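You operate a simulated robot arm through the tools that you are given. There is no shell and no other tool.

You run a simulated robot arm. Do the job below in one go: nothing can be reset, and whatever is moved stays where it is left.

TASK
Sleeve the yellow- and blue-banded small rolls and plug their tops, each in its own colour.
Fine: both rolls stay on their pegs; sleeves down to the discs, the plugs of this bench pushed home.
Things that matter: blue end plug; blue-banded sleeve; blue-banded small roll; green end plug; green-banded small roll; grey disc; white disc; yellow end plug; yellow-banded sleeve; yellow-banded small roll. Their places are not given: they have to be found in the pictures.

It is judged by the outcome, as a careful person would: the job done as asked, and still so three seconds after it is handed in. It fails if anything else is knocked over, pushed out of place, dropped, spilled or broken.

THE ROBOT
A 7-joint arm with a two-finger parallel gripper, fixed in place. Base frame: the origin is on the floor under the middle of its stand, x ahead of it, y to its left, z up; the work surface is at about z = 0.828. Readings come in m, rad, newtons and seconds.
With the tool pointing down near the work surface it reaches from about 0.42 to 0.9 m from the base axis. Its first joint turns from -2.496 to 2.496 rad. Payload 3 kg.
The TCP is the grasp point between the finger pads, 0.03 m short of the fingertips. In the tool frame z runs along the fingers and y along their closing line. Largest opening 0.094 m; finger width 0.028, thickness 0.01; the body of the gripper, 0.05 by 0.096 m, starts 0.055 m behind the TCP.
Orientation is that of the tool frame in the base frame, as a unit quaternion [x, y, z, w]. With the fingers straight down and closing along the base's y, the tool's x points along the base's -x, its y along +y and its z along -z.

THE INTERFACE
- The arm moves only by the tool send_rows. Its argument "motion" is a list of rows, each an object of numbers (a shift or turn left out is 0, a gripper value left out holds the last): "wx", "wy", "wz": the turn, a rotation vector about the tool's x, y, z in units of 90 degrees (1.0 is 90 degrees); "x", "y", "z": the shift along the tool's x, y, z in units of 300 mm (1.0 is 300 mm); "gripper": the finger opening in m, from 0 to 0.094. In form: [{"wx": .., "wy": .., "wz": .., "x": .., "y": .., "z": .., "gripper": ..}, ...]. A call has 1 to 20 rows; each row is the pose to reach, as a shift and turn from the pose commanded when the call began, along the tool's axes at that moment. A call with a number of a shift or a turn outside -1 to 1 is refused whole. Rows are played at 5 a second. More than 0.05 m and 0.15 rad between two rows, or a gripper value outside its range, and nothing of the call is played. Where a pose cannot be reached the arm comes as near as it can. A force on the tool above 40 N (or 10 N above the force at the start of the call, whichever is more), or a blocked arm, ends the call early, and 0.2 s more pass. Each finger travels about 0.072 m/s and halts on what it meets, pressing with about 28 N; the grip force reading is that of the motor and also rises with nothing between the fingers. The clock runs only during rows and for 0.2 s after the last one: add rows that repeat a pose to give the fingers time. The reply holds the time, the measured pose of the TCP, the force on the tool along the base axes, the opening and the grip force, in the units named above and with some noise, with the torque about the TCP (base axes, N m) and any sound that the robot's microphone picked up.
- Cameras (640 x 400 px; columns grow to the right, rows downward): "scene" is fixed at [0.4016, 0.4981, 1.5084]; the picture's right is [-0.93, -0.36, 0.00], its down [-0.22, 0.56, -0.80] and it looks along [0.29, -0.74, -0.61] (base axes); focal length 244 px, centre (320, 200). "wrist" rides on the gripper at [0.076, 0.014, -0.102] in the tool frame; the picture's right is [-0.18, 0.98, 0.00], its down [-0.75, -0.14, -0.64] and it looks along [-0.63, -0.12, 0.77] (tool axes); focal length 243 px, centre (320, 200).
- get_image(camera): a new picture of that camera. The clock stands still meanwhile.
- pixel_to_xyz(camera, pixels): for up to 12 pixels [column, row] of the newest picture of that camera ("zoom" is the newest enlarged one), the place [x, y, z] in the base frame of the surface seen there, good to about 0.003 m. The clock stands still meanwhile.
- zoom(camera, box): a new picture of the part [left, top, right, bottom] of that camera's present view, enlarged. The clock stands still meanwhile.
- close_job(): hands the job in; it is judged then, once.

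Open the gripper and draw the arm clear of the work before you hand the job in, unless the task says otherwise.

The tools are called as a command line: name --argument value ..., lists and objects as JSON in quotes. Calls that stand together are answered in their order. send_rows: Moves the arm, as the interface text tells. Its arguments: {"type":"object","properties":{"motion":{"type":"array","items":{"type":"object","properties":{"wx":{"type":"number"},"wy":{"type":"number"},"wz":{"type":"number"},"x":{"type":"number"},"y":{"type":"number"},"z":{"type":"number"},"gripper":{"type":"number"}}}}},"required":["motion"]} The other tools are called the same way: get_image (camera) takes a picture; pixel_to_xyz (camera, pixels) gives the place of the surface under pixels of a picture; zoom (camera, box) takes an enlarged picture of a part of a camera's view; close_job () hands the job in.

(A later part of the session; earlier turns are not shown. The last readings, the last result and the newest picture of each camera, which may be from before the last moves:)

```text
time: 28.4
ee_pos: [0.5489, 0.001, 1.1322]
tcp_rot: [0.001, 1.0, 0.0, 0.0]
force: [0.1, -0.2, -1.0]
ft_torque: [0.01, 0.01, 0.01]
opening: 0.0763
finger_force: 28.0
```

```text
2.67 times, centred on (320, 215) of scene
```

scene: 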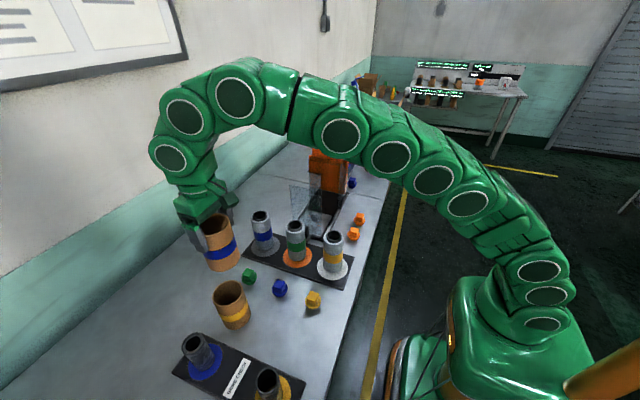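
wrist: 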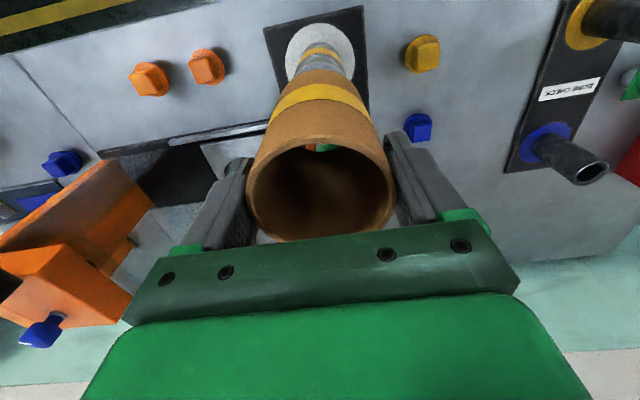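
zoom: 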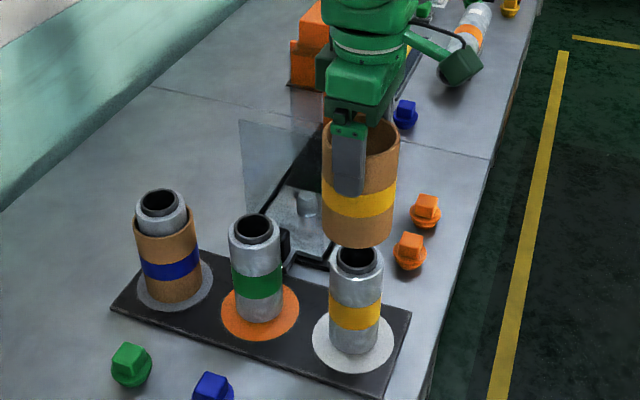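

The sleeve hangs directly over the yellow roll. I lower slowly 5.5 cm so it just starts over the roll.

send_rows --motion '[{"z": 0.05}, {"z": 0.09}, {"z": 0.12}, {"z": 0.135}, {"z": 0.15}, {"z": 0.165}, {"z": 0.185}, {"z": 0.185}]'

zoom --camera "scene" --box '[250, 160, 400, 290]'

zoom --camera "wrist" --box '[230, 20, 410, 260]'

```text
time: 30.2
ee_pos: [0.5506, 0.0022, 1.0765]
tcp_rot: [0.0, 1.0, 0.0, 0.0]
force: [-1.9, -1.2, 2.5]
ft_torque: [-0.27, 0.32, 0.02]
opening: 0.076
finger_force: 28.1
```

```text
3.08 times, centred on (325, 225) of scene
```

zoom: 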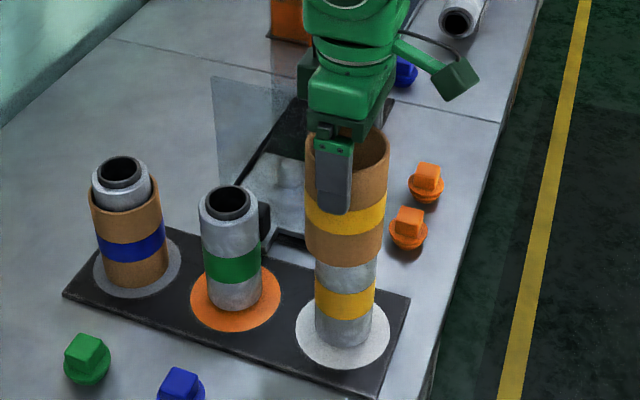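

```text
1.67 times, centred on (320, 140) of wrist
```

zoom: 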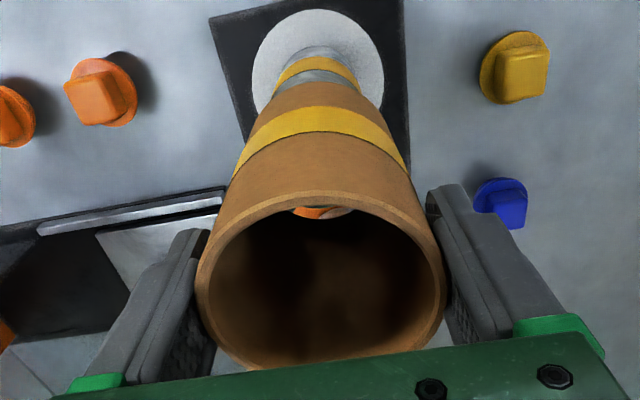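

A small torque (−0.27, 0.32) hints at light contact on the −x/−y edge, so the sleeve is slightly too far +x/+y. I rise 3 mm, shift 1.5 mm toward −x and −y, and read again.

send_rows --motion '[{"z": -0.012}, {"x": 0.005, "y": -0.005, "z": -0.012}, {"x": 0.005, "y": -0.005, "z": -0.012}]'

zoom --camera "scene" --box '[300, 200, 370, 290]'

```text
time: 31.0
ee_pos: [0.5478, 0.0007, 1.0803]
tcp_rot: [0.001, 1.0, 0.0, 0.0]
force: [-1.0, -0.2, -0.2]
ft_torque: [0.0, -0.04, -0.01]
opening: 0.0764
finger_force: 27.9
```

```text
4.44 times, centred on (335, 245) of scene
```

zoom: 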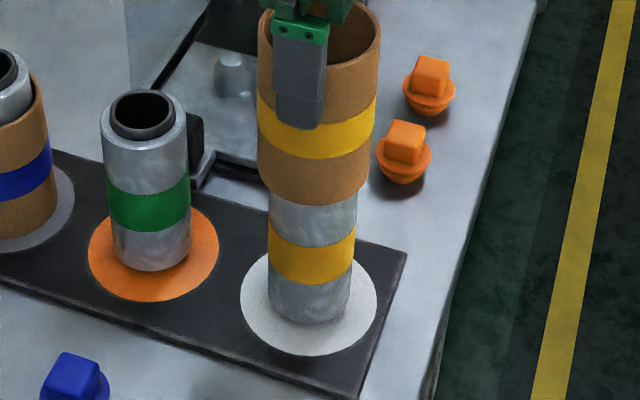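

Torque is back to zero. I lower again in 1.5 mm steps to below the earlier contact height.

send_rows --motion '[{"z": 0.005}, {"z": 0.01}, {"z": 0.015}, {"z": 0.02}, {"z": 0.025}, {"z": 0.03}, {"z": 0.03}]'

```text
time: 32.6
ee_pos: [0.548, 0.0009, 1.0719]
tcp_rot: [0.001, 1.0, 0.0, 0.0]
force: [0.5, 0.3, -0.8]
ft_torque: [0.01, 0.0, -0.02]
opening: 0.076
finger_force: 28.8
```

No contact now, and the sleeve is past the shoulder. I lower it to ~5 mm above the white disc.

send_rows --motion '[{"z": 0.02}, {"z": 0.05}, {"z": 0.09}, {"z": 0.13}, {"z": 0.17}, {"z": 0.21}, {"z": 0.25}, {"z": 0.29}, {"z": 0.33}, {"z": 0.37}, {"z": 0.41}, {"z": 0.435}, {"z": 0.435}]'

zoom --camera "scene" --box '[250, 180, 400, 300]'

get_image --camera "wrist"

```text
time: 35.4
ee_pos: [0.5493, 0.0002, 0.941]
tcp_rot: [-0.001, 1.0, 0.0, -0.001]
force: [0.1, -0.4, 0.3]
ft_torque: [0.02, -0.03, 0.0]
opening: 0.0761
finger_force: 28.1
```

```text
3.33 times, centred on (325, 240) of scene
```

zoom: 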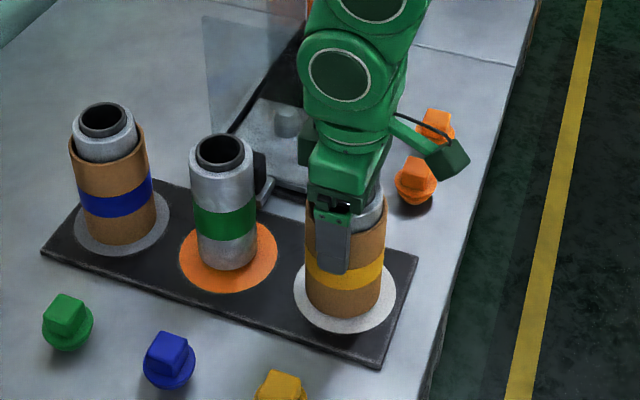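

```text
taken
```

wrist: 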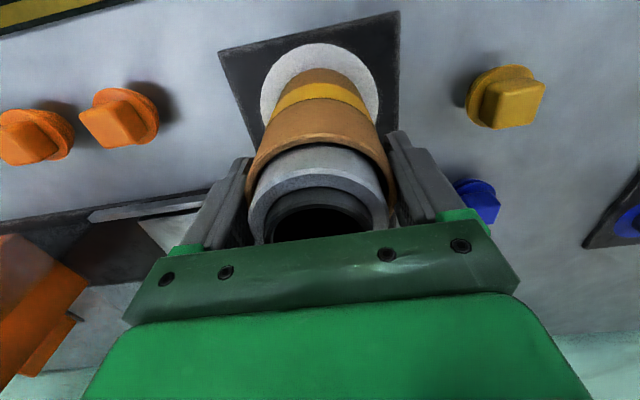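

No forces; the sleeve is almost on the white disc. I creep down another 5 mm to seat it.

send_rows --motion '[{"z": 0.004}, {"z": 0.008}, {"z": 0.012}, {"z": 0.016}, {"z": 0.019}, {"z": 0.019}]'

```text
time: 36.8
ee_pos: [0.5487, 0.0003, 0.9355]
tcp_rot: [0.0, 1.0, 0.0, 0.001]
force: [6.7, -9.9, 27.2]
ft_torque: [-0.34, -0.39, -0.05]
opening: 0.0758
finger_force: 28.0
```

27 N upward: seated on the disc. I ease up 1 mm, open the fingers, then rise.

send_rows --motion '[{"z": -0.004}, {"z": -0.004, "gripper": 0.094}, {"z": -0.004, "gripper": 0.094}, {"z": -0.004, "gripper": 0.094}, {"z": -0.05}, {"z": -0.15}, {"z": -0.28}, {"z": -0.42}, {"z": -0.55}, {"z": -0.62}, {"z": -0.62}]'

get_image --camera "wrist"

zoom --camera "scene" --box '[230, 180, 380, 310]'

```text
time: 39.2
ee_pos: [0.5489, -0.0012, 1.1214]
tcp_rot: [0.0, 1.0, 0.0, 0.0]
force: [-0.6, 0.4, 0.7]
ft_torque: [0.0, -0.03, 0.01]
opening: 0.0943
finger_force: 0.1
```

```text
taken
```

wrist: 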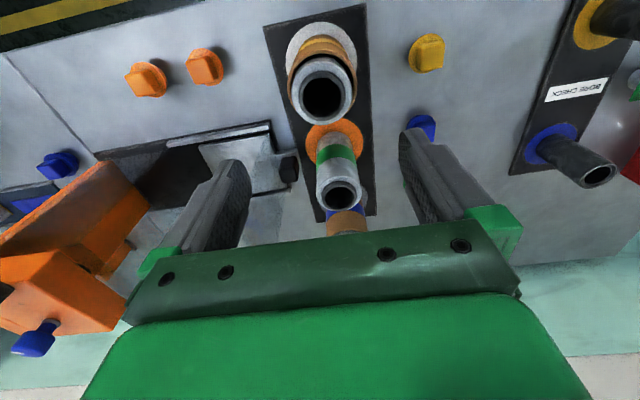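

```text
3.08 times, centred on (305, 245) of scene
```

zoom: 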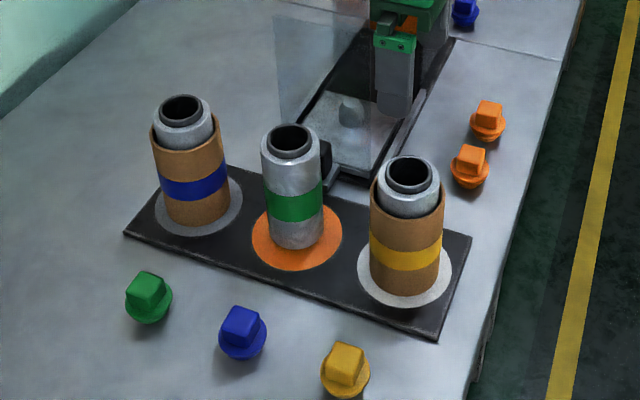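

Both sleeves sit on their discs. I zoom on the yellow roll's top at (323,93) to pin the bore centre.

zoom --camera "wrist" --box '[274, 20, 374, 130]'

```text
3.64 times, centred on (324, 75) of wrist
```

zoom: 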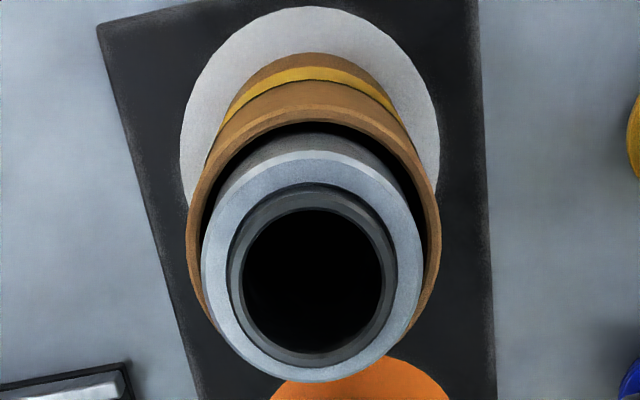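

pixel_to_xyz --camera "zoom" --pixels '[[236, 283], [389, 283], [312, 203], [312, 358], [258, 226], [368, 226], [258, 338], [368, 338], [215, 265], [411, 265], [312, 156], [312, 374]]'

pixel_to_xyz --camera "zoom" --pixels '[[243, 285], [381, 285], [312, 212], [312, 350], [262, 236], [362, 236], [262, 330], [362, 330]]'

zoom --camera "wrist" --box '[390, 20, 460, 90]'

```text
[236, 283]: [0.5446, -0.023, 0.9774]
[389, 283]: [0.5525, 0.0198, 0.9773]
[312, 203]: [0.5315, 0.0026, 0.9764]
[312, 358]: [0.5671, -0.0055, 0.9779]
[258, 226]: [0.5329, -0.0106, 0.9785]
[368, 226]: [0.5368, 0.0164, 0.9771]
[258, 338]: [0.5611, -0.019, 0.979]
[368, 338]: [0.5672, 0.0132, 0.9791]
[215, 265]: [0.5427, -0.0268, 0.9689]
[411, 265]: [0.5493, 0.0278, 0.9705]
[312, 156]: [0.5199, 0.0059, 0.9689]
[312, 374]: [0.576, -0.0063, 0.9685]
```

```text
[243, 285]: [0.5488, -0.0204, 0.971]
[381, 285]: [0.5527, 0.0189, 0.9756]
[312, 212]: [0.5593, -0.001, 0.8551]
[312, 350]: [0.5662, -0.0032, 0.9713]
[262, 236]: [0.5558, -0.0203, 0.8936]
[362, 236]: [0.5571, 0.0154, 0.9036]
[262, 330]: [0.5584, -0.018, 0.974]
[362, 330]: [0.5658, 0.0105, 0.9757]
```

```text
5.71 times, centred on (425, 55) of wrist
```

zoom: 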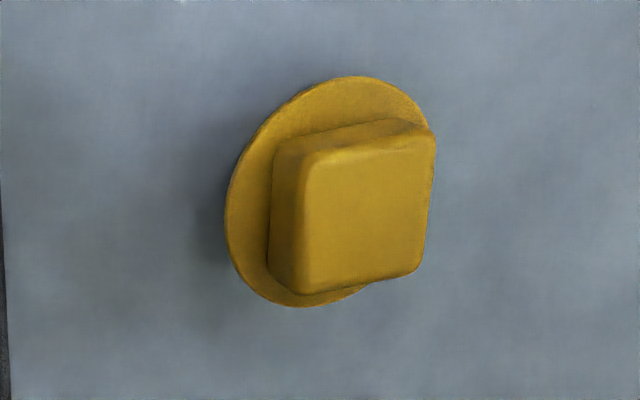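

Yellow bore centre ≈ (0.549, 0.000). Now I measure the yellow plug's block and flange in this zoom: block top corners (312,155),(430,140),(415,272),(298,290).

pixel_to_xyz --camera "zoom" --pixels '[[318, 165], [425, 145], [410, 268], [304, 285], [365, 215], [280, 160], [340, 80], [232, 200], [250, 270], [290, 300], [400, 95], [276, 230]]'

zoom --camera "scene" --box '[235, 255, 335, 325]'

```text
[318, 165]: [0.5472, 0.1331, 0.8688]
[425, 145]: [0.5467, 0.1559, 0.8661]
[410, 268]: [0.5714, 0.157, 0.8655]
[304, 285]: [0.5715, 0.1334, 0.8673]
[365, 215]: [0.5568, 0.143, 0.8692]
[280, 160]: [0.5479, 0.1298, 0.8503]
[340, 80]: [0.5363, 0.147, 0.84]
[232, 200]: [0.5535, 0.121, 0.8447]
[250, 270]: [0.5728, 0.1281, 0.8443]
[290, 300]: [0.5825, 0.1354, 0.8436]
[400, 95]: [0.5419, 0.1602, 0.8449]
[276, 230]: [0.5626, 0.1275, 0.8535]
```

```text
5.71 times, centred on (285, 290) of scene
```

zoom: 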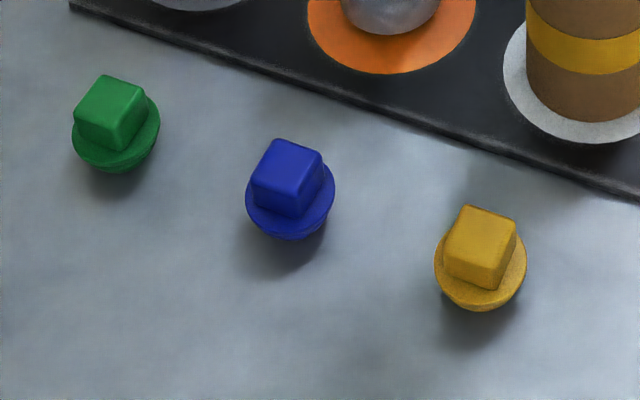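

Yellow plug: block centre ≈ (0.5593, 0.145), ~26 mm square and aligned with the axes, block from z 0.845 to 0.868. I move above it and look.

send_rows --motion '[{"x": -0.005, "y": 0.08}, {"x": -0.015, "y": 0.2}, {"x": -0.025, "y": 0.33}, {"x": -0.0363, "y": 0.44, "z": 0.06}, {"x": -0.0363, "y": 0.482, "z": 0.18}, {"x": -0.0363, "y": 0.482, "z": 0.33}, {"x": -0.0363, "y": 0.482, "z": 0.45}, {"x": -0.0363, "y": 0.482, "z": 0.5}, {"x": -0.0363, "y": 0.482, "z": 0.5}]'

get_image --camera "wrist"

zoom --camera "wrist" --box '[270, 60, 370, 160]'

```text
time: 41.2
ee_pos: [0.5568, 0.1448, 0.9709]
tcp_rot: [0.0, 1.0, 0.0, -0.001]
force: [0.3, 0.1, -0.6]
ft_torque: [0.03, -0.02, -0.02]
opening: 0.0941
finger_force: 0.0
```

```text
taken
```

wrist: 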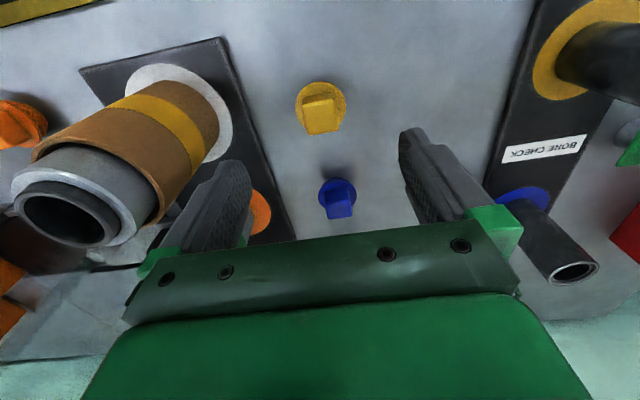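

```text
4.00 times, centred on (320, 110) of wrist
```

zoom: 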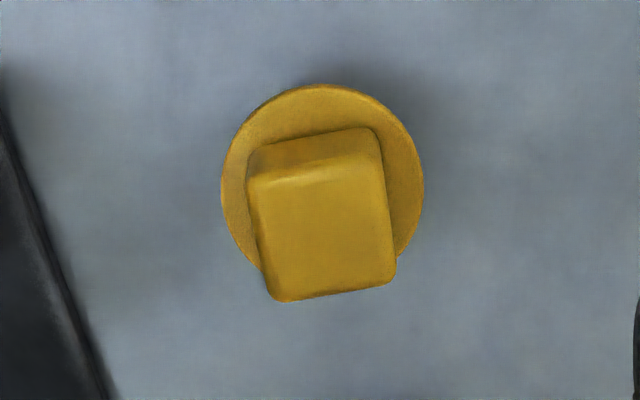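

pixel_to_xyz --camera "zoom" --pixels '[[256, 188], [378, 168], [390, 276], [276, 292], [320, 232], [225, 190], [420, 185], [318, 88], [240, 130], [400, 130], [415, 230], [240, 245]]'

```text
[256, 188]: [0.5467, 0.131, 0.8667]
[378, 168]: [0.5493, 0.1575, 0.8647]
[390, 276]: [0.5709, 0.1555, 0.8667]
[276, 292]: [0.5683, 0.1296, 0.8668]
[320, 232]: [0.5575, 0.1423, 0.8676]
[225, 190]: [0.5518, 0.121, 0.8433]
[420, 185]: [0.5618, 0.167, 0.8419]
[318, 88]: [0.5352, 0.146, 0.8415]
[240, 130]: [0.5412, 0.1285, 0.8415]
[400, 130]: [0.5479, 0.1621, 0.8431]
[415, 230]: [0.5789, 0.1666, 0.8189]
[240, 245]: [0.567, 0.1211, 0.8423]
```

The plug's block is centred ≈(0.559, 0.144) and nearly square to the fingers; flange top ≈0.8425. I descend so the fingertips stop ~2 mm above the flange, and close.

send_rows --motion '[{"z": 0.1, "gripper": 0.06}, {"z": 0.2, "gripper": 0.06}, {"z": 0.28, "gripper": 0.06}, {"z": 0.322, "gripper": 0.06}, {"z": 0.322, "gripper": 0.06}, {"z": 0.322, "gripper": 0.015}, {"z": 0.322, "gripper": 0.015}, {"z": 0.322, "gripper": 0.015}, {"z": 0.322, "gripper": 0.015}, {"z": 0.322, "gripper": 0.015}]'

get_image --camera "wrist"

```text
time: 43.4
ee_pos: [0.5601, 0.1454, 0.8727]
tcp_rot: [0.0, 1.0, 0.0, 0.0]
force: [0.0, 0.0, 0.4]
ft_torque: [0.01, 0.0, 0.0]
opening: 0.0286
finger_force: 28.3
```

```text
taken
```

wrist: 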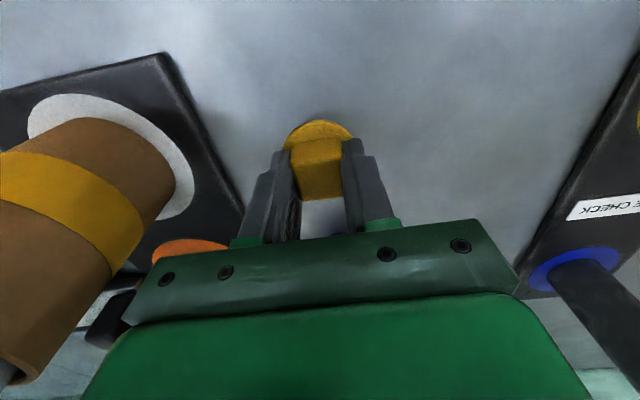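

Block gripped at 0.0286. I lift 21 cm.

send_rows --motion '[{"z": -0.05}, {"z": -0.15}, {"z": -0.28}, {"z": -0.42}, {"z": -0.56}, {"z": -0.7}, {"z": -0.7}]'

get_image --camera "wrist"

zoom --camera "wrist" --box '[270, 90, 390, 220]'

```text
time: 45.0
ee_pos: [0.558, 0.1479, 1.0823]
tcp_rot: [0.0, 1.0, 0.0, 0.0]
force: [-0.9, -0.4, 0.0]
ft_torque: [0.0, 0.01, -0.02]
opening: 0.0287
finger_force: 27.9
```

```text
taken
```

wrist: 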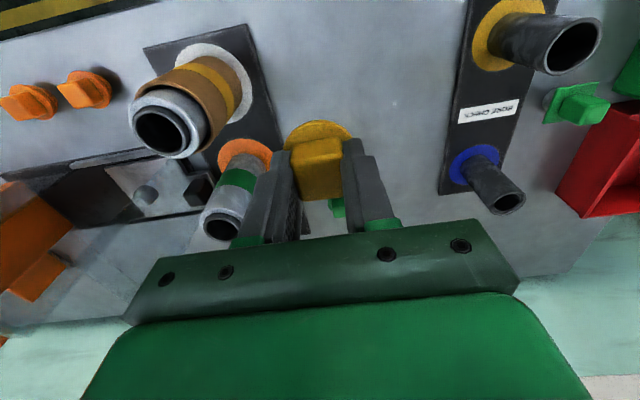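

```text
3.08 times, centred on (330, 155) of wrist
```

zoom: 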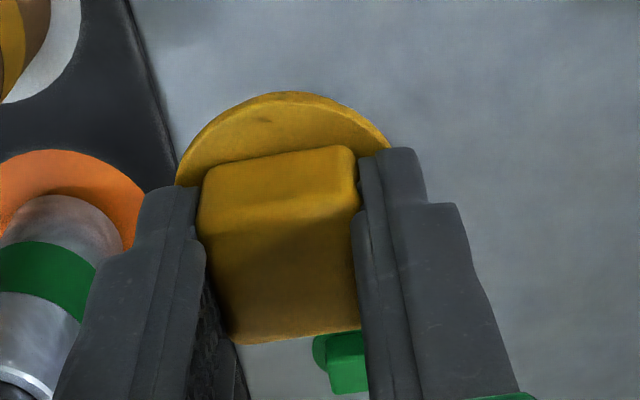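

I measure the held plug's flange edge and block to find its offset from the TCP.

pixel_to_xyz --camera "zoom" --pixels '[[182, 172], [286, 96], [384, 146], [212, 128], [340, 108], [240, 106], [208, 180], [350, 160], [225, 240], [345, 230], [348, 326], [240, 336]]'

```text
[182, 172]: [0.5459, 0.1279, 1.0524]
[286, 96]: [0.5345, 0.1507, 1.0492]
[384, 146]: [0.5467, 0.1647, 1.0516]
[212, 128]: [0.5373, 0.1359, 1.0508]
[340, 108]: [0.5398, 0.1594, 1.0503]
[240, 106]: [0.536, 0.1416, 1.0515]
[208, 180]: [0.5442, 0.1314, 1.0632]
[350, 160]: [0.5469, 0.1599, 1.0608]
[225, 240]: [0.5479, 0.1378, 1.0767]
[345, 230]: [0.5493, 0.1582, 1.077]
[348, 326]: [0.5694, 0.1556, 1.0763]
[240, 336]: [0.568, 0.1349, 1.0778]
```

The plug is held within ~1 mm of the TCP. I carry it over the yellow roll and check the relative alignment in the pictures.

send_rows --motion '[{"x": 0.005, "y": -0.06}, {"x": 0.012, "y": -0.17}, {"x": 0.02, "y": -0.29}, {"x": 0.028, "y": -0.4}, {"x": 0.0317, "y": -0.47}, {"x": 0.0317, "y": -0.486}, {"x": 0.0317, "y": -0.486}, {"x": 0.0317, "y": -0.486}]'

zoom --camera "wrist" --box '[250, 30, 400, 210]'

zoom --camera "scene" --box '[290, 180, 380, 280]'

```text
time: 46.8
ee_pos: [0.5492, 0.0005, 1.084]
tcp_rot: [0.0, 1.0, 0.0, 0.0]
force: [0.4, 0.2, -0.4]
ft_torque: [0.02, -0.01, 0.01]
opening: 0.0285
finger_force: 27.9
```

```text
2.22 times, centred on (325, 120) of wrist
```

zoom: 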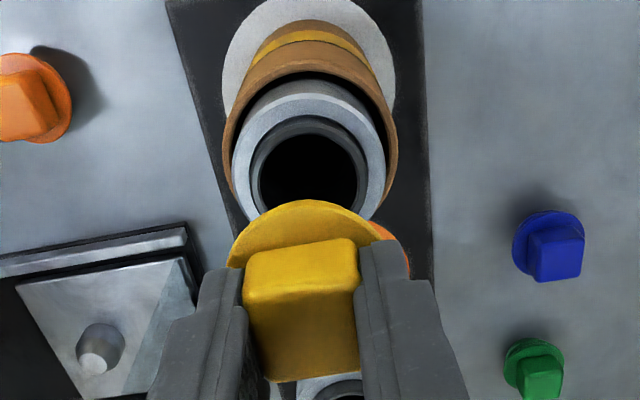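

```text
4.00 times, centred on (335, 230) of scene
```

zoom: 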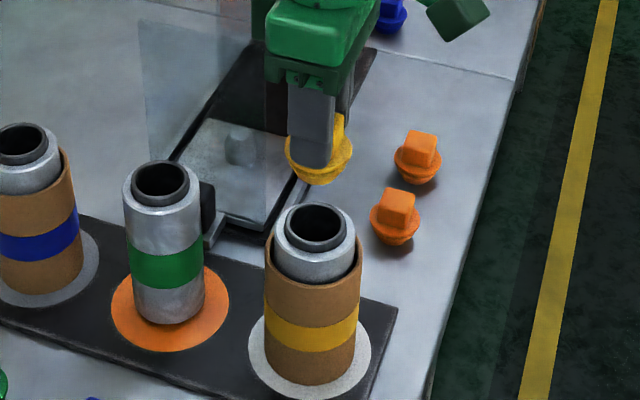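

Laterally both pictures show the plug in line with the bore. I take the wrist zoom again and measure both flange and ring together for the fore-aft direction.

zoom --camera "wrist" --box '[260, 60, 390, 170]'

```text
3.64 times, centred on (325, 115) of wrist
```

zoom: 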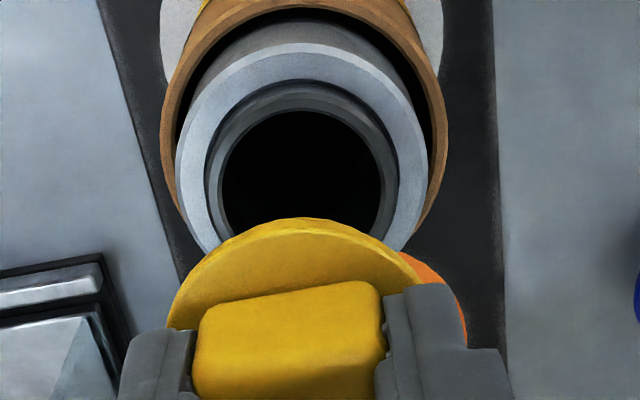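

pixel_to_xyz --camera "zoom" --pixels '[[301, 105], [216, 190], [390, 190], [235, 135], [370, 135], [214, 215], [392, 210], [300, 222], [190, 285], [400, 268], [230, 240], [372, 240]]'

pixel_to_xyz --camera "zoom" --pixels '[[301, 48], [182, 170], [424, 150], [210, 100], [388, 92], [190, 220], [420, 190], [206, 262], [270, 226], [340, 226], [172, 318], [250, 232]]'

```text
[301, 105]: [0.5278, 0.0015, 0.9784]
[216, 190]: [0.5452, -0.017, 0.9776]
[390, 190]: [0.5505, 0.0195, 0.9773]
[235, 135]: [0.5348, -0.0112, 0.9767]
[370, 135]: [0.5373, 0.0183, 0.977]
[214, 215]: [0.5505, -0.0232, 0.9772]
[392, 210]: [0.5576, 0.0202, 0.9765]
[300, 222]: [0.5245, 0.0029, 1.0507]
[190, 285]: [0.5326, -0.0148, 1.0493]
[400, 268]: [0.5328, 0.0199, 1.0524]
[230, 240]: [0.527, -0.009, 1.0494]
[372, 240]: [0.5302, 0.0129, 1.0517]
```

```text
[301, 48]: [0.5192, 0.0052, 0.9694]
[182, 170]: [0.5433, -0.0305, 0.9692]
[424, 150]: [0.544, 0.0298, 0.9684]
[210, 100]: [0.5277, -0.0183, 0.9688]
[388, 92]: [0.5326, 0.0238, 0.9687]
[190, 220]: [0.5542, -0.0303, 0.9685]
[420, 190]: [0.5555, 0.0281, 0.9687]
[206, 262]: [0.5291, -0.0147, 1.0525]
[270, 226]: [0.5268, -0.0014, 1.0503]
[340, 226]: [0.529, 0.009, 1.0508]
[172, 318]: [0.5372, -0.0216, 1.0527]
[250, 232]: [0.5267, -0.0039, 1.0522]
```

The plug reads ≈1 mm too far +y relative to the bore; fore-aft matches at x≈0.549. I shift 1 mm toward −y and lower until the stem is ~6 mm above the bore.

send_rows --motion '[{"y": -0.0033}, {"y": -0.0033, "z": 0.04}, {"y": -0.0033, "z": 0.09}, {"y": -0.0033, "z": 0.13}, {"y": -0.0033, "z": 0.15}, {"y": -0.0033, "z": 0.15}]'

zoom --camera "wrist" --box '[260, 60, 390, 170]'

zoom --camera "scene" --box '[300, 200, 370, 260]'

```text
time: 48.2
ee_pos: [0.5497, 0.0005, 1.0387]
tcp_rot: [0.0, 1.0, 0.0, 0.0]
force: [0.3, 0.7, -0.3]
ft_torque: [0.0, 0.01, -0.01]
opening: 0.0288
finger_force: 28.0
```

```text
3.64 times, centred on (325, 115) of wrist
```

zoom: 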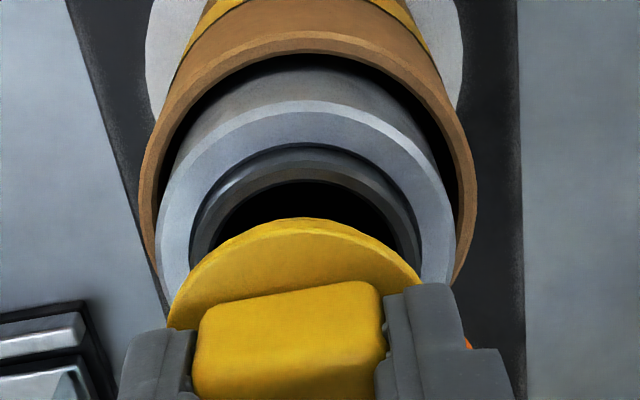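

```text
6.67 times, centred on (335, 230) of scene
```

zoom: 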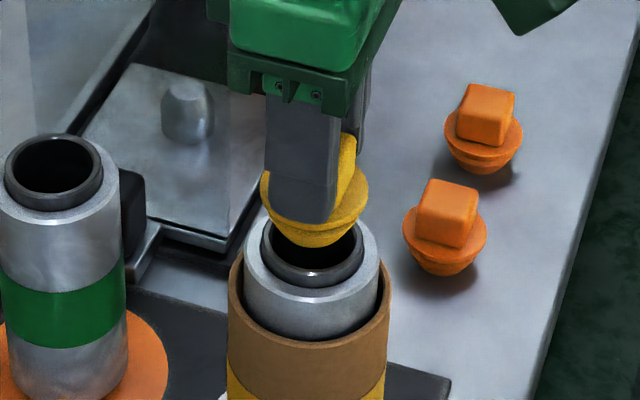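

Both views show the stem centred over the bore (scene flange centre 315.5 vs expected 315; wrist 306.5 vs 306). I lower slowly into the bore, watching force.

send_rows --motion '[{"z": 0.006}, {"z": 0.012}, {"z": 0.018}, {"z": 0.024}, {"z": 0.03}, {"z": 0.036}, {"z": 0.042}, {"z": 0.042}]'

```text
time: 50.0
ee_pos: [0.5484, -0.002, 1.0265]
tcp_rot: [0.0, 1.0, 0.001, 0.0]
force: [0.0, -0.5, -0.2]
ft_torque: [0.01, -0.01, 0.0]
opening: 0.0286
finger_force: 27.5
```

No resistance, the stem is in the bore. I continue down in ~1 mm steps.

send_rows --motion '[{"z": 0.004}, {"z": 0.008}, {"z": 0.012}, {"z": 0.016}, {"z": 0.02}, {"z": 0.024}, {"z": 0.024}]'

zoom --camera "scene" --box '[300, 200, 370, 260]'

```text
time: 51.6
ee_pos: [0.5501, -0.0007, 1.0204]
tcp_rot: [0.0, 1.0, 0.001, 0.0]
force: [-1.1, 2.0, -0.5]
ft_torque: [0.1, 0.03, -0.01]
opening: 0.0283
finger_force: 27.6
```

```text
6.67 times, centred on (335, 230) of scene
```

zoom: 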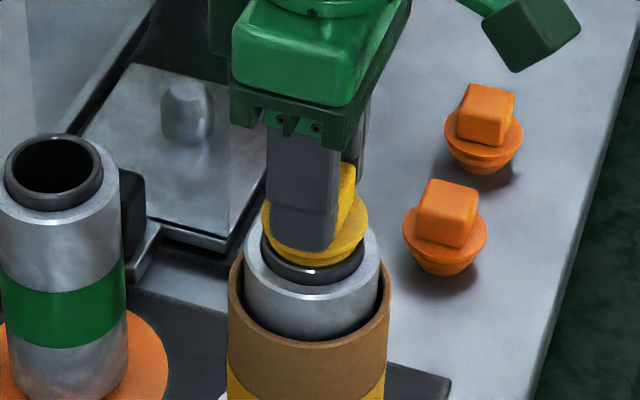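

The flange is a few mm above the ring with small lateral force. I keep pressing down in 1 mm steps; the call ends on its own if force rises over 40 N.

send_rows --motion '[{"z": 0.003}, {"z": 0.006}, {"z": 0.009}, {"z": 0.012}, {"z": 0.015}, {"z": 0.015}]'

zoom --camera "scene" --box '[300, 200, 370, 260]'

```text
time: 53.0
ee_pos: [0.5493, 0.0002, 1.0168]
tcp_rot: [0.0, 1.0, 0.0, -0.001]
force: [0.0, -0.3, 0.0]
ft_torque: [0.02, 0.03, -0.03]
opening: 0.0285
finger_force: 28.4
```

```text
6.67 times, centred on (335, 230) of scene
```

zoom: 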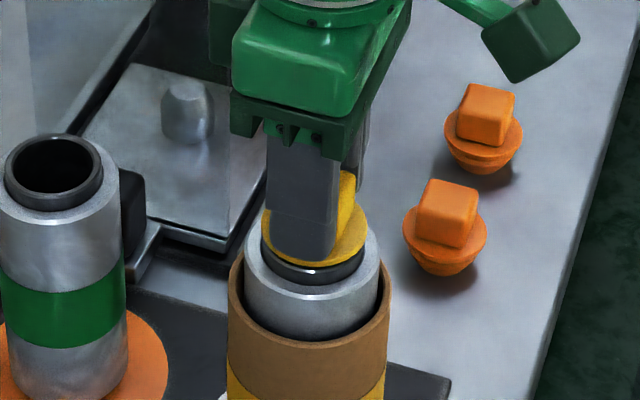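

Still no force; it looks almost seated. I press on in 0.75 mm steps.

send_rows --motion '[{"z": 0.0025}, {"z": 0.005}, {"z": 0.0075}, {"z": 0.01}, {"z": 0.0125}, {"z": 0.0125}]'

zoom --camera "scene" --box '[300, 200, 370, 260]'

```text
time: 54.4
ee_pos: [0.55, -0.0012, 1.0135]
tcp_rot: [0.0, 1.0, 0.0, 0.001]
force: [-1.2, 3.2, 11.7]
ft_torque: [0.11, 0.06, -0.03]
opening: 0.0289
finger_force: 28.3
stopped in row 6: the force on the tool passed its limit at 41 N (the readings are from after the stop); the commanded pose is now the measured one
```

```text
6.67 times, centred on (335, 230) of scene
```

zoom: 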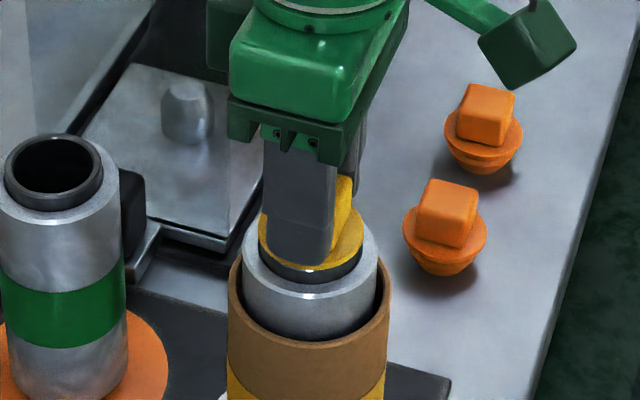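

The force limit tripped at 41 N, so the plug has bottomed. I open the fingers and rise to inspect.

send_rows --motion '[{"gripper": 0.06}, {"gripper": 0.06}, {"gripper": 0.06}, {"z": -0.04}, {"z": -0.12}, {"z": -0.22}, {"z": -0.3}, {"z": -0.3}]'

zoom --camera "scene" --box '[300, 200, 370, 260]'

get_image --camera "wrist"

```text
time: 56.2
ee_pos: [0.546, 0.0009, 1.1017]
tcp_rot: [-0.001, 1.0, -0.001, 0.001]
force: [0.1, 0.2, 0.0]
ft_torque: [-0.01, 0.0, -0.03]
opening: 0.0601
finger_force: 0.1
```

```text
6.67 times, centred on (335, 230) of scene
```

zoom: 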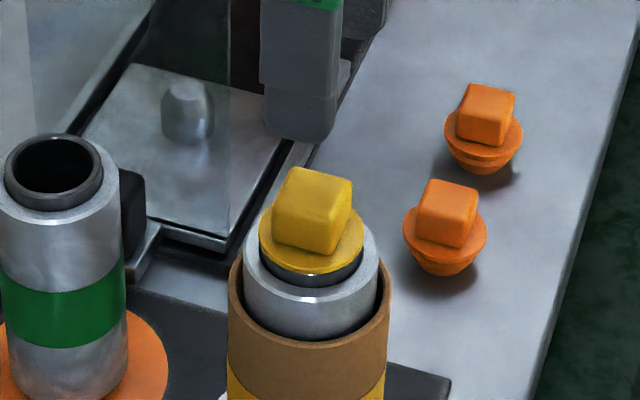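

```text
taken
```

wrist: 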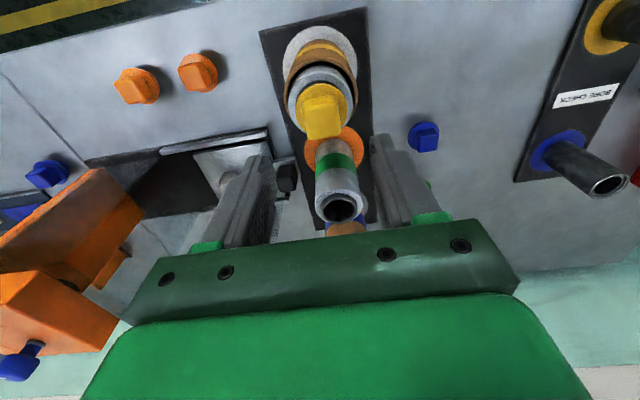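

The plug sits on the ring. I zoom in to measure the flange height all around, to check it's level and home.

zoom --camera "wrist" --box '[274, 50, 374, 160]'

```text
3.64 times, centred on (324, 105) of wrist
```

zoom: 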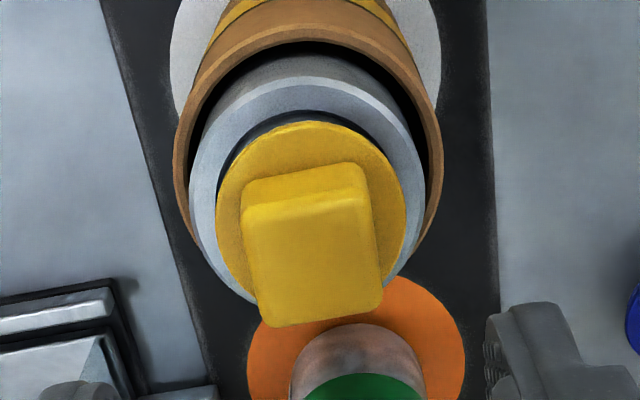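

pixel_to_xyz --camera "zoom" --pixels '[[222, 205], [400, 200], [312, 130], [250, 150], [370, 145], [395, 240], [230, 250], [255, 225], [360, 210], [370, 295], [275, 315], [315, 260]]'

pixel_to_xyz --camera "zoom" --pixels '[[235, 175], [390, 170], [280, 135], [345, 132], [228, 225], [398, 220], [200, 190], [412, 170], [308, 90], [240, 265], [388, 262]]'

```text
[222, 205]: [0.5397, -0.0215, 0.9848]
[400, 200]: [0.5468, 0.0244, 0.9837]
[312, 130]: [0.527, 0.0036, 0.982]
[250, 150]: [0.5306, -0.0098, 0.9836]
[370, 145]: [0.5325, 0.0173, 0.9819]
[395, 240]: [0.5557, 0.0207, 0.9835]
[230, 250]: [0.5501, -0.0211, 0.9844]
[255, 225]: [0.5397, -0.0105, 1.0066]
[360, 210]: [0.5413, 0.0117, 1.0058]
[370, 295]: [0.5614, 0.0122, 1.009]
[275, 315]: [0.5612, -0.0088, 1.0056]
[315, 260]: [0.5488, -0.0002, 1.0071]
```

```text
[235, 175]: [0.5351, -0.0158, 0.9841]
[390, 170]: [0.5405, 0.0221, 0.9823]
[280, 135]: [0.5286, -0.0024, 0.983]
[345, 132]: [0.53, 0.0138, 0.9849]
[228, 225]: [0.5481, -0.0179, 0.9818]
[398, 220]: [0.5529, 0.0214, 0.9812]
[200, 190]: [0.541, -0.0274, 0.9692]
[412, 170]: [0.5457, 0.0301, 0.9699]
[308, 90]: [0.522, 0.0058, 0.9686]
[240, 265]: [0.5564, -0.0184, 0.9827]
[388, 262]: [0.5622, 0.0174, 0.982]
```

Flange top ≈0.983 all round, level, with the ring top at ≈0.978. I zoom closely from the scene camera to look for any gap, comparing with the green ring.

zoom --camera "scene" --box '[318, 215, 348, 250]'

zoom --camera "scene" --box '[265, 270, 330, 315]'

```text
11.43 times, centred on (333, 232) of scene
```

zoom: 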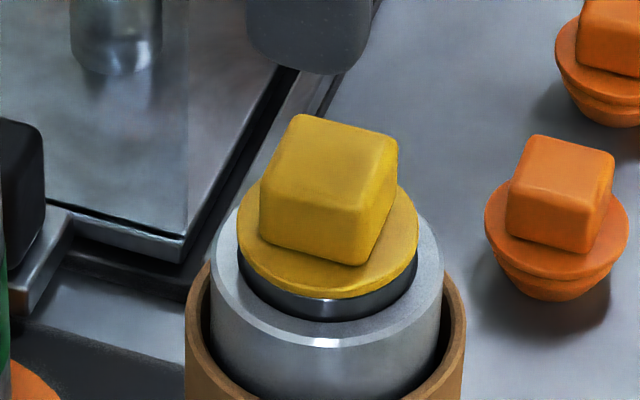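

```text
8.89 times, centred on (298, 292) of scene
```

zoom: 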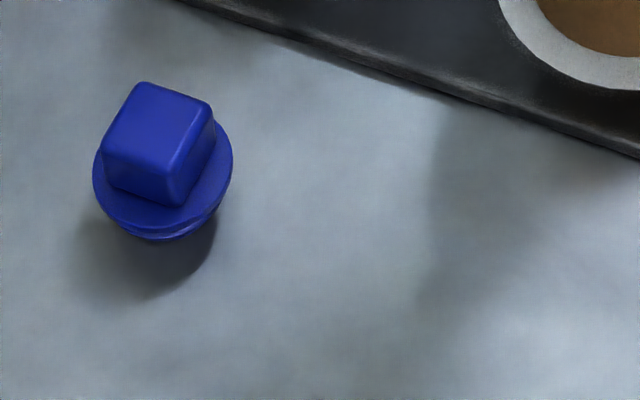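

I compare with the open green ring at the same magnification to judge how much ring should show below a seated flange.

zoom --camera "scene" --box '[281, 207, 311, 242]'

zoom --camera "wrist" --box '[296, 60, 356, 120]'

```text
11.43 times, centred on (296, 224) of scene
```

zoom: 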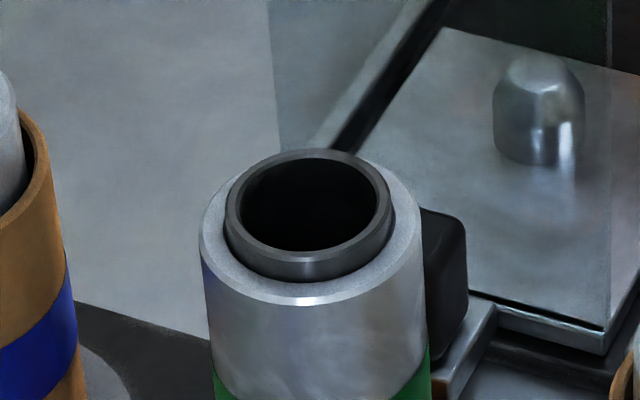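

```text
6.67 times, centred on (326, 90) of wrist
```

zoom: 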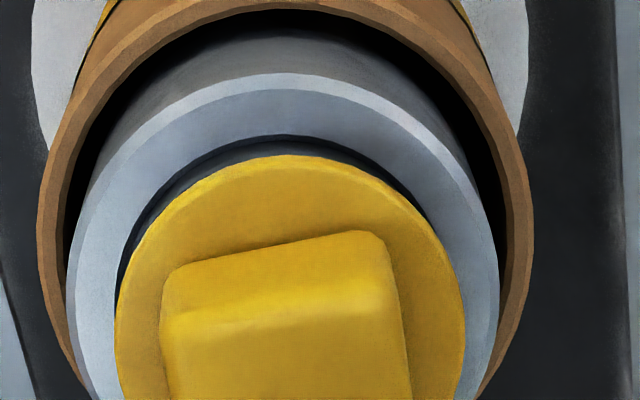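

The ring may show slightly more than expected. I zoom further on the front edges of both to compare precisely.

zoom --camera "scene" --box '[323, 230, 343, 246]'

zoom --camera "scene" --box '[286, 220, 306, 236]'

```text
16.00 times, centred on (333, 238) of scene
```

zoom: 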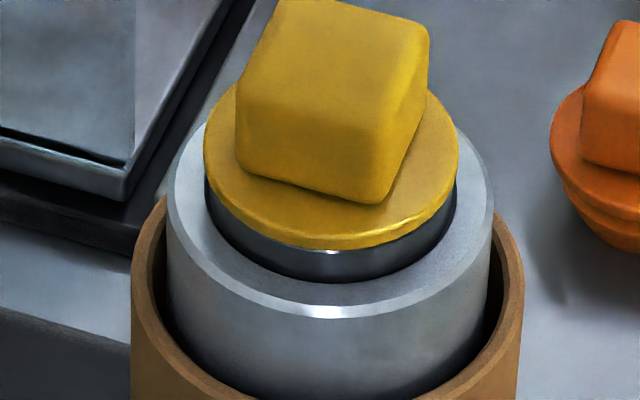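

```text
16.00 times, centred on (296, 228) of scene
```

zoom: 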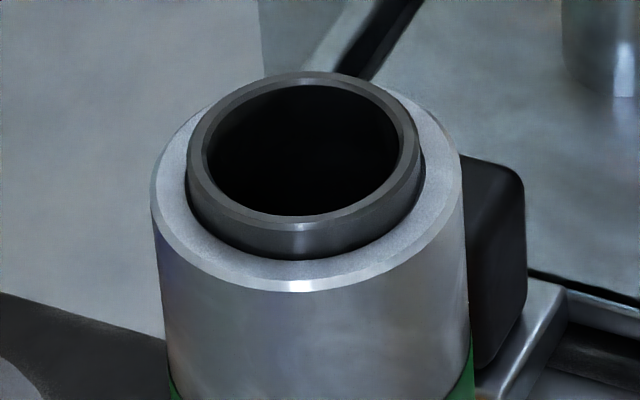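

The flange appears home within about 1 mm (flange top 0.983, block top 1.007), but to be sure I'll press the block top with closed fingers. First I close and lower to just above the block.

send_rows --motion '[{"gripper": 0.0}, {"gripper": 0.0}, {"gripper": 0.0}, {"gripper": 0.0, "z": 0.06}, {"gripper": 0.0, "z": 0.12}, {"gripper": 0.0, "z": 0.17}, {"gripper": 0.0, "z": 0.19}, {"gripper": 0.0, "z": 0.19}]'

zoom --camera "scene" --box '[310, 205, 350, 245]'

zoom --camera "wrist" --box '[260, 60, 390, 220]'

```text
time: 58.0
ee_pos: [0.5489, 0.0002, 1.0451]
tcp_rot: [-0.001, 1.0, 0.0, 0.002]
force: [0.4, 0.2, 0.2]
ft_torque: [0.01, 0.0, -0.01]
opening: 0.0
finger_force: 28.2
```

```text
10.00 times, centred on (330, 225) of scene
```

zoom: 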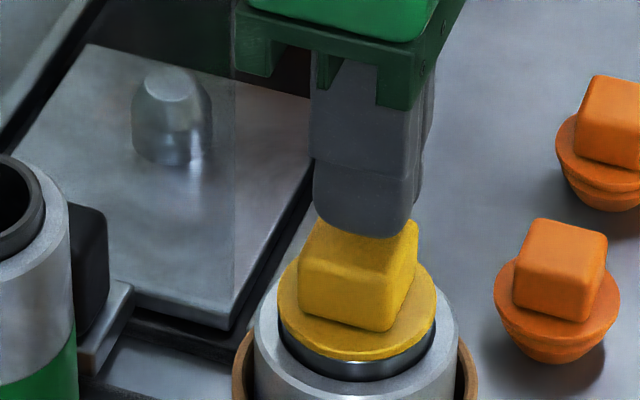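

```text
2.50 times, centred on (325, 140) of wrist
```

zoom: 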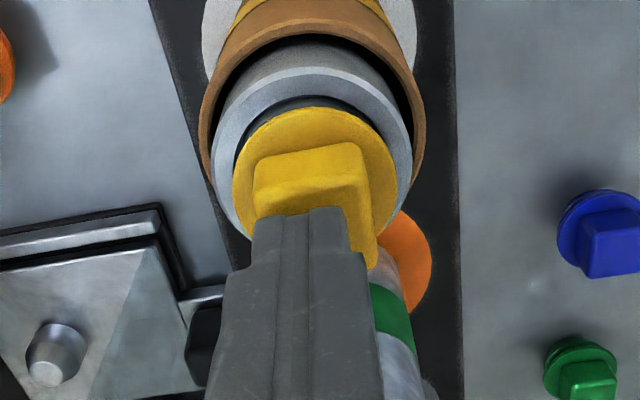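

The closed fingers are centred above the block. I press down in 1 mm steps until the force limit stops it.

send_rows --motion '[{"z": 0.01}, {"z": 0.018}, {"z": 0.023}, {"z": 0.026}, {"z": 0.029}, {"z": 0.032}, {"z": 0.035}, {"z": 0.038}, {"z": 0.041}, {"z": 0.044}, {"z": 0.047}, {"z": 0.05}]'

zoom --camera "scene" --box '[323, 230, 343, 246]'

```text
time: 59.4
ee_pos: [0.5507, -0.0007, 1.0371]
tcp_rot: [0.0, 1.0, 0.0, 0.005]
force: [-4.8, -1.2, 14.4]
ft_torque: [-0.04, 0.35, 0.02]
opening: 0.0
finger_force: 28.0
stopped in row 7: the force on the tool passed its limit at 43 N (the readings are from after the stop); the commanded pose is now the measured one
```

```text
16.00 times, centred on (333, 238) of scene
```

zoom: 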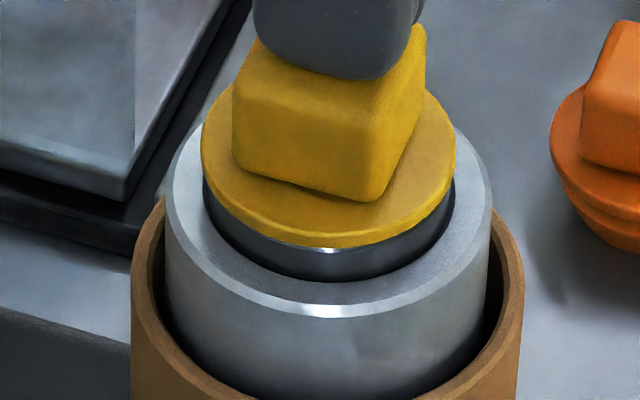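

No further movement under 43 N, so it's bottomed at this force. I release upward and re-inspect the seam at higher zoom.

send_rows --motion '[{"z": -0.02}, {"z": -0.08}, {"z": -0.16}, {"z": -0.24}, {"z": -0.24}]'

zoom --camera "scene" --box '[328, 236, 338, 242]'

zoom --camera "scene" --box '[291, 226, 301, 232]'

zoom --camera "scene" --box '[349, 221, 367, 233]'

```text
time: 60.6
ee_pos: [0.5492, -0.0008, 1.1089]
tcp_rot: [0.0, 1.0, 0.0, 0.003]
force: [-0.8, -0.8, -0.5]
ft_torque: [0.0, 0.04, 0.0]
opening: 0.0002
finger_force: 28.2
```

```text
16.00 times, centred on (333, 239) of scene
```

zoom: 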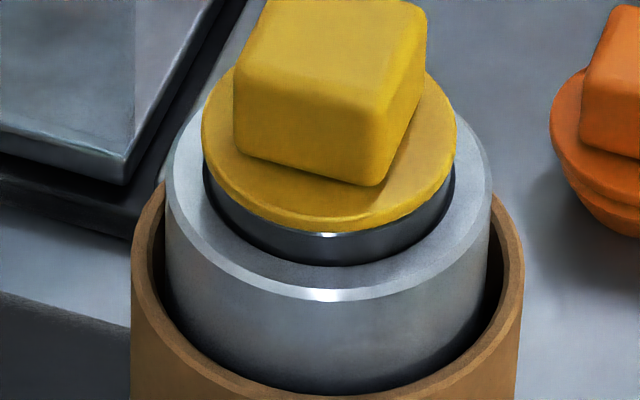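

```text
16.00 times, centred on (296, 229) of scene
```

zoom: 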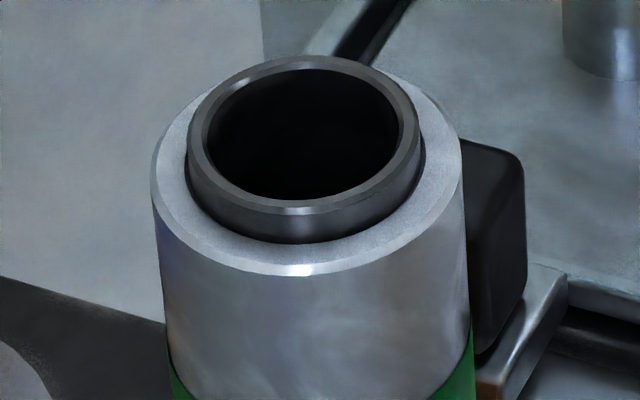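

```text
16.00 times, centred on (358, 227) of scene
```

zoom: 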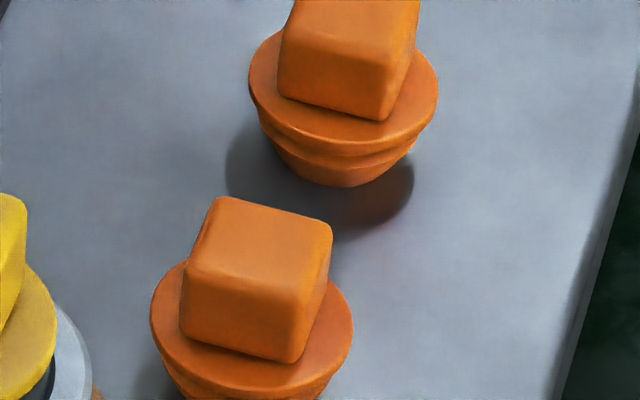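

The seam comparison (31 px of ring visible under the flange vs 34 px total, minus the ~1 mm overhang) shows the yellow plug is home. Next I move above the blue plug at ≈(0.667, 0.144), also taking out a tiny 0.4° tilt.

send_rows --motion '[{"x": -0.05, "y": 0.08, "wy": 0.0045, "gripper": 0.06}, {"x": -0.13, "y": 0.18, "wy": 0.0045, "gripper": 0.06}, {"x": -0.22, "y": 0.29, "wy": 0.0045, "gripper": 0.06}, {"x": -0.31, "y": 0.4, "wy": 0.0045}, {"x": -0.387, "y": 0.483, "z": 0.05, "wy": 0.0045}, {"x": -0.387, "y": 0.483, "z": 0.18, "wy": 0.0045}, {"x": -0.387, "y": 0.483, "z": 0.32, "wy": 0.0045}, {"x": -0.387, "y": 0.483, "z": 0.43, "wy": 0.0045}, {"x": -0.387, "y": 0.483, "z": 0.463, "wy": 0.0045}, {"x": -0.387, "y": 0.483, "z": 0.463, "wy": 0.0045}]'

get_image --camera "wrist"

zoom --camera "wrist" --box '[270, 60, 370, 160]'

```text
time: 62.8
ee_pos: [0.6657, 0.1458, 0.9703]
tcp_rot: [0.0, 1.0, 0.0, 0.0]
force: [-1.5, -0.1, -0.4]
ft_torque: [0.01, 0.0, -0.01]
opening: 0.0602
finger_force: 0.0
```

```text
taken
```

wrist: 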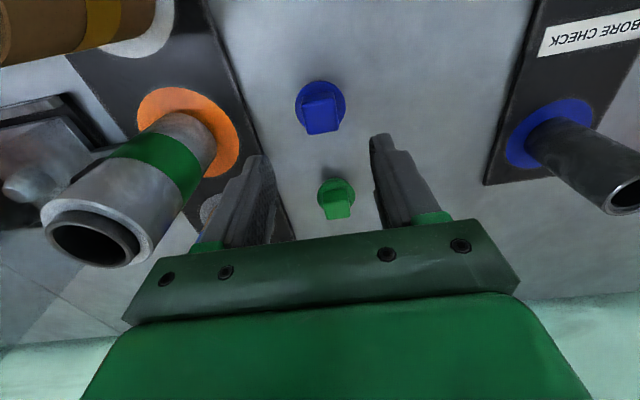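

```text
4.00 times, centred on (320, 110) of wrist
```

zoom: 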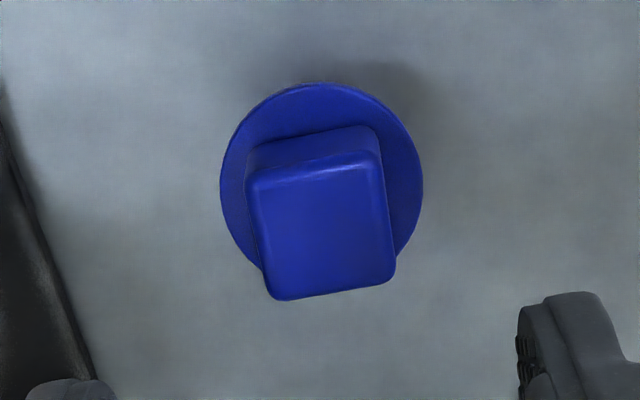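

The blue plug appears in the same relative spot as the yellow one did (flange 221–423, block squared up). I descend 9.6 cm and close on the block.

send_rows --motion '[{"z": 0.1, "gripper": 0.06}, {"z": 0.2, "gripper": 0.06}, {"z": 0.28, "gripper": 0.06}, {"z": 0.32, "gripper": 0.06}, {"z": 0.32, "gripper": 0.06}, {"z": 0.32, "gripper": 0.015}, {"z": 0.32, "gripper": 0.015}, {"z": 0.32, "gripper": 0.015}, {"z": 0.32, "gripper": 0.015}, {"z": 0.32, "gripper": 0.015}]'

get_image --camera "wrist"

```text
time: 65.0
ee_pos: [0.6665, 0.1464, 0.8768]
tcp_rot: [0.0, 1.0, 0.001, 0.0]
force: [-0.6, 0.4, 0.4]
ft_torque: [0.0, -0.01, 0.0]
opening: 0.0285
finger_force: 28.1
```

```text
taken
```

wrist: 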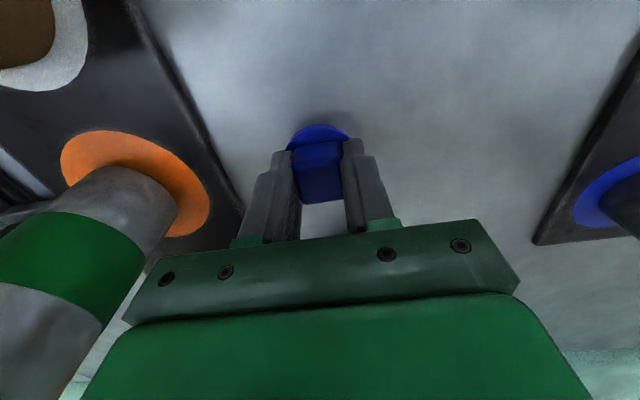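

Gripped at 0.0285. I lift 21 cm.

send_rows --motion '[{"z": -0.05}, {"z": -0.15}, {"z": -0.28}, {"z": -0.42}, {"z": -0.56}, {"z": -0.7}, {"z": -0.7}]'

```text
time: 66.6
ee_pos: [0.6661, 0.1469, 1.0842]
tcp_rot: [-0.001, 1.0, -0.001, 0.0]
force: [0.3, -0.3, 0.2]
ft_torque: [0.0, 0.0, -0.04]
opening: 0.0286
finger_force: 28.1
```

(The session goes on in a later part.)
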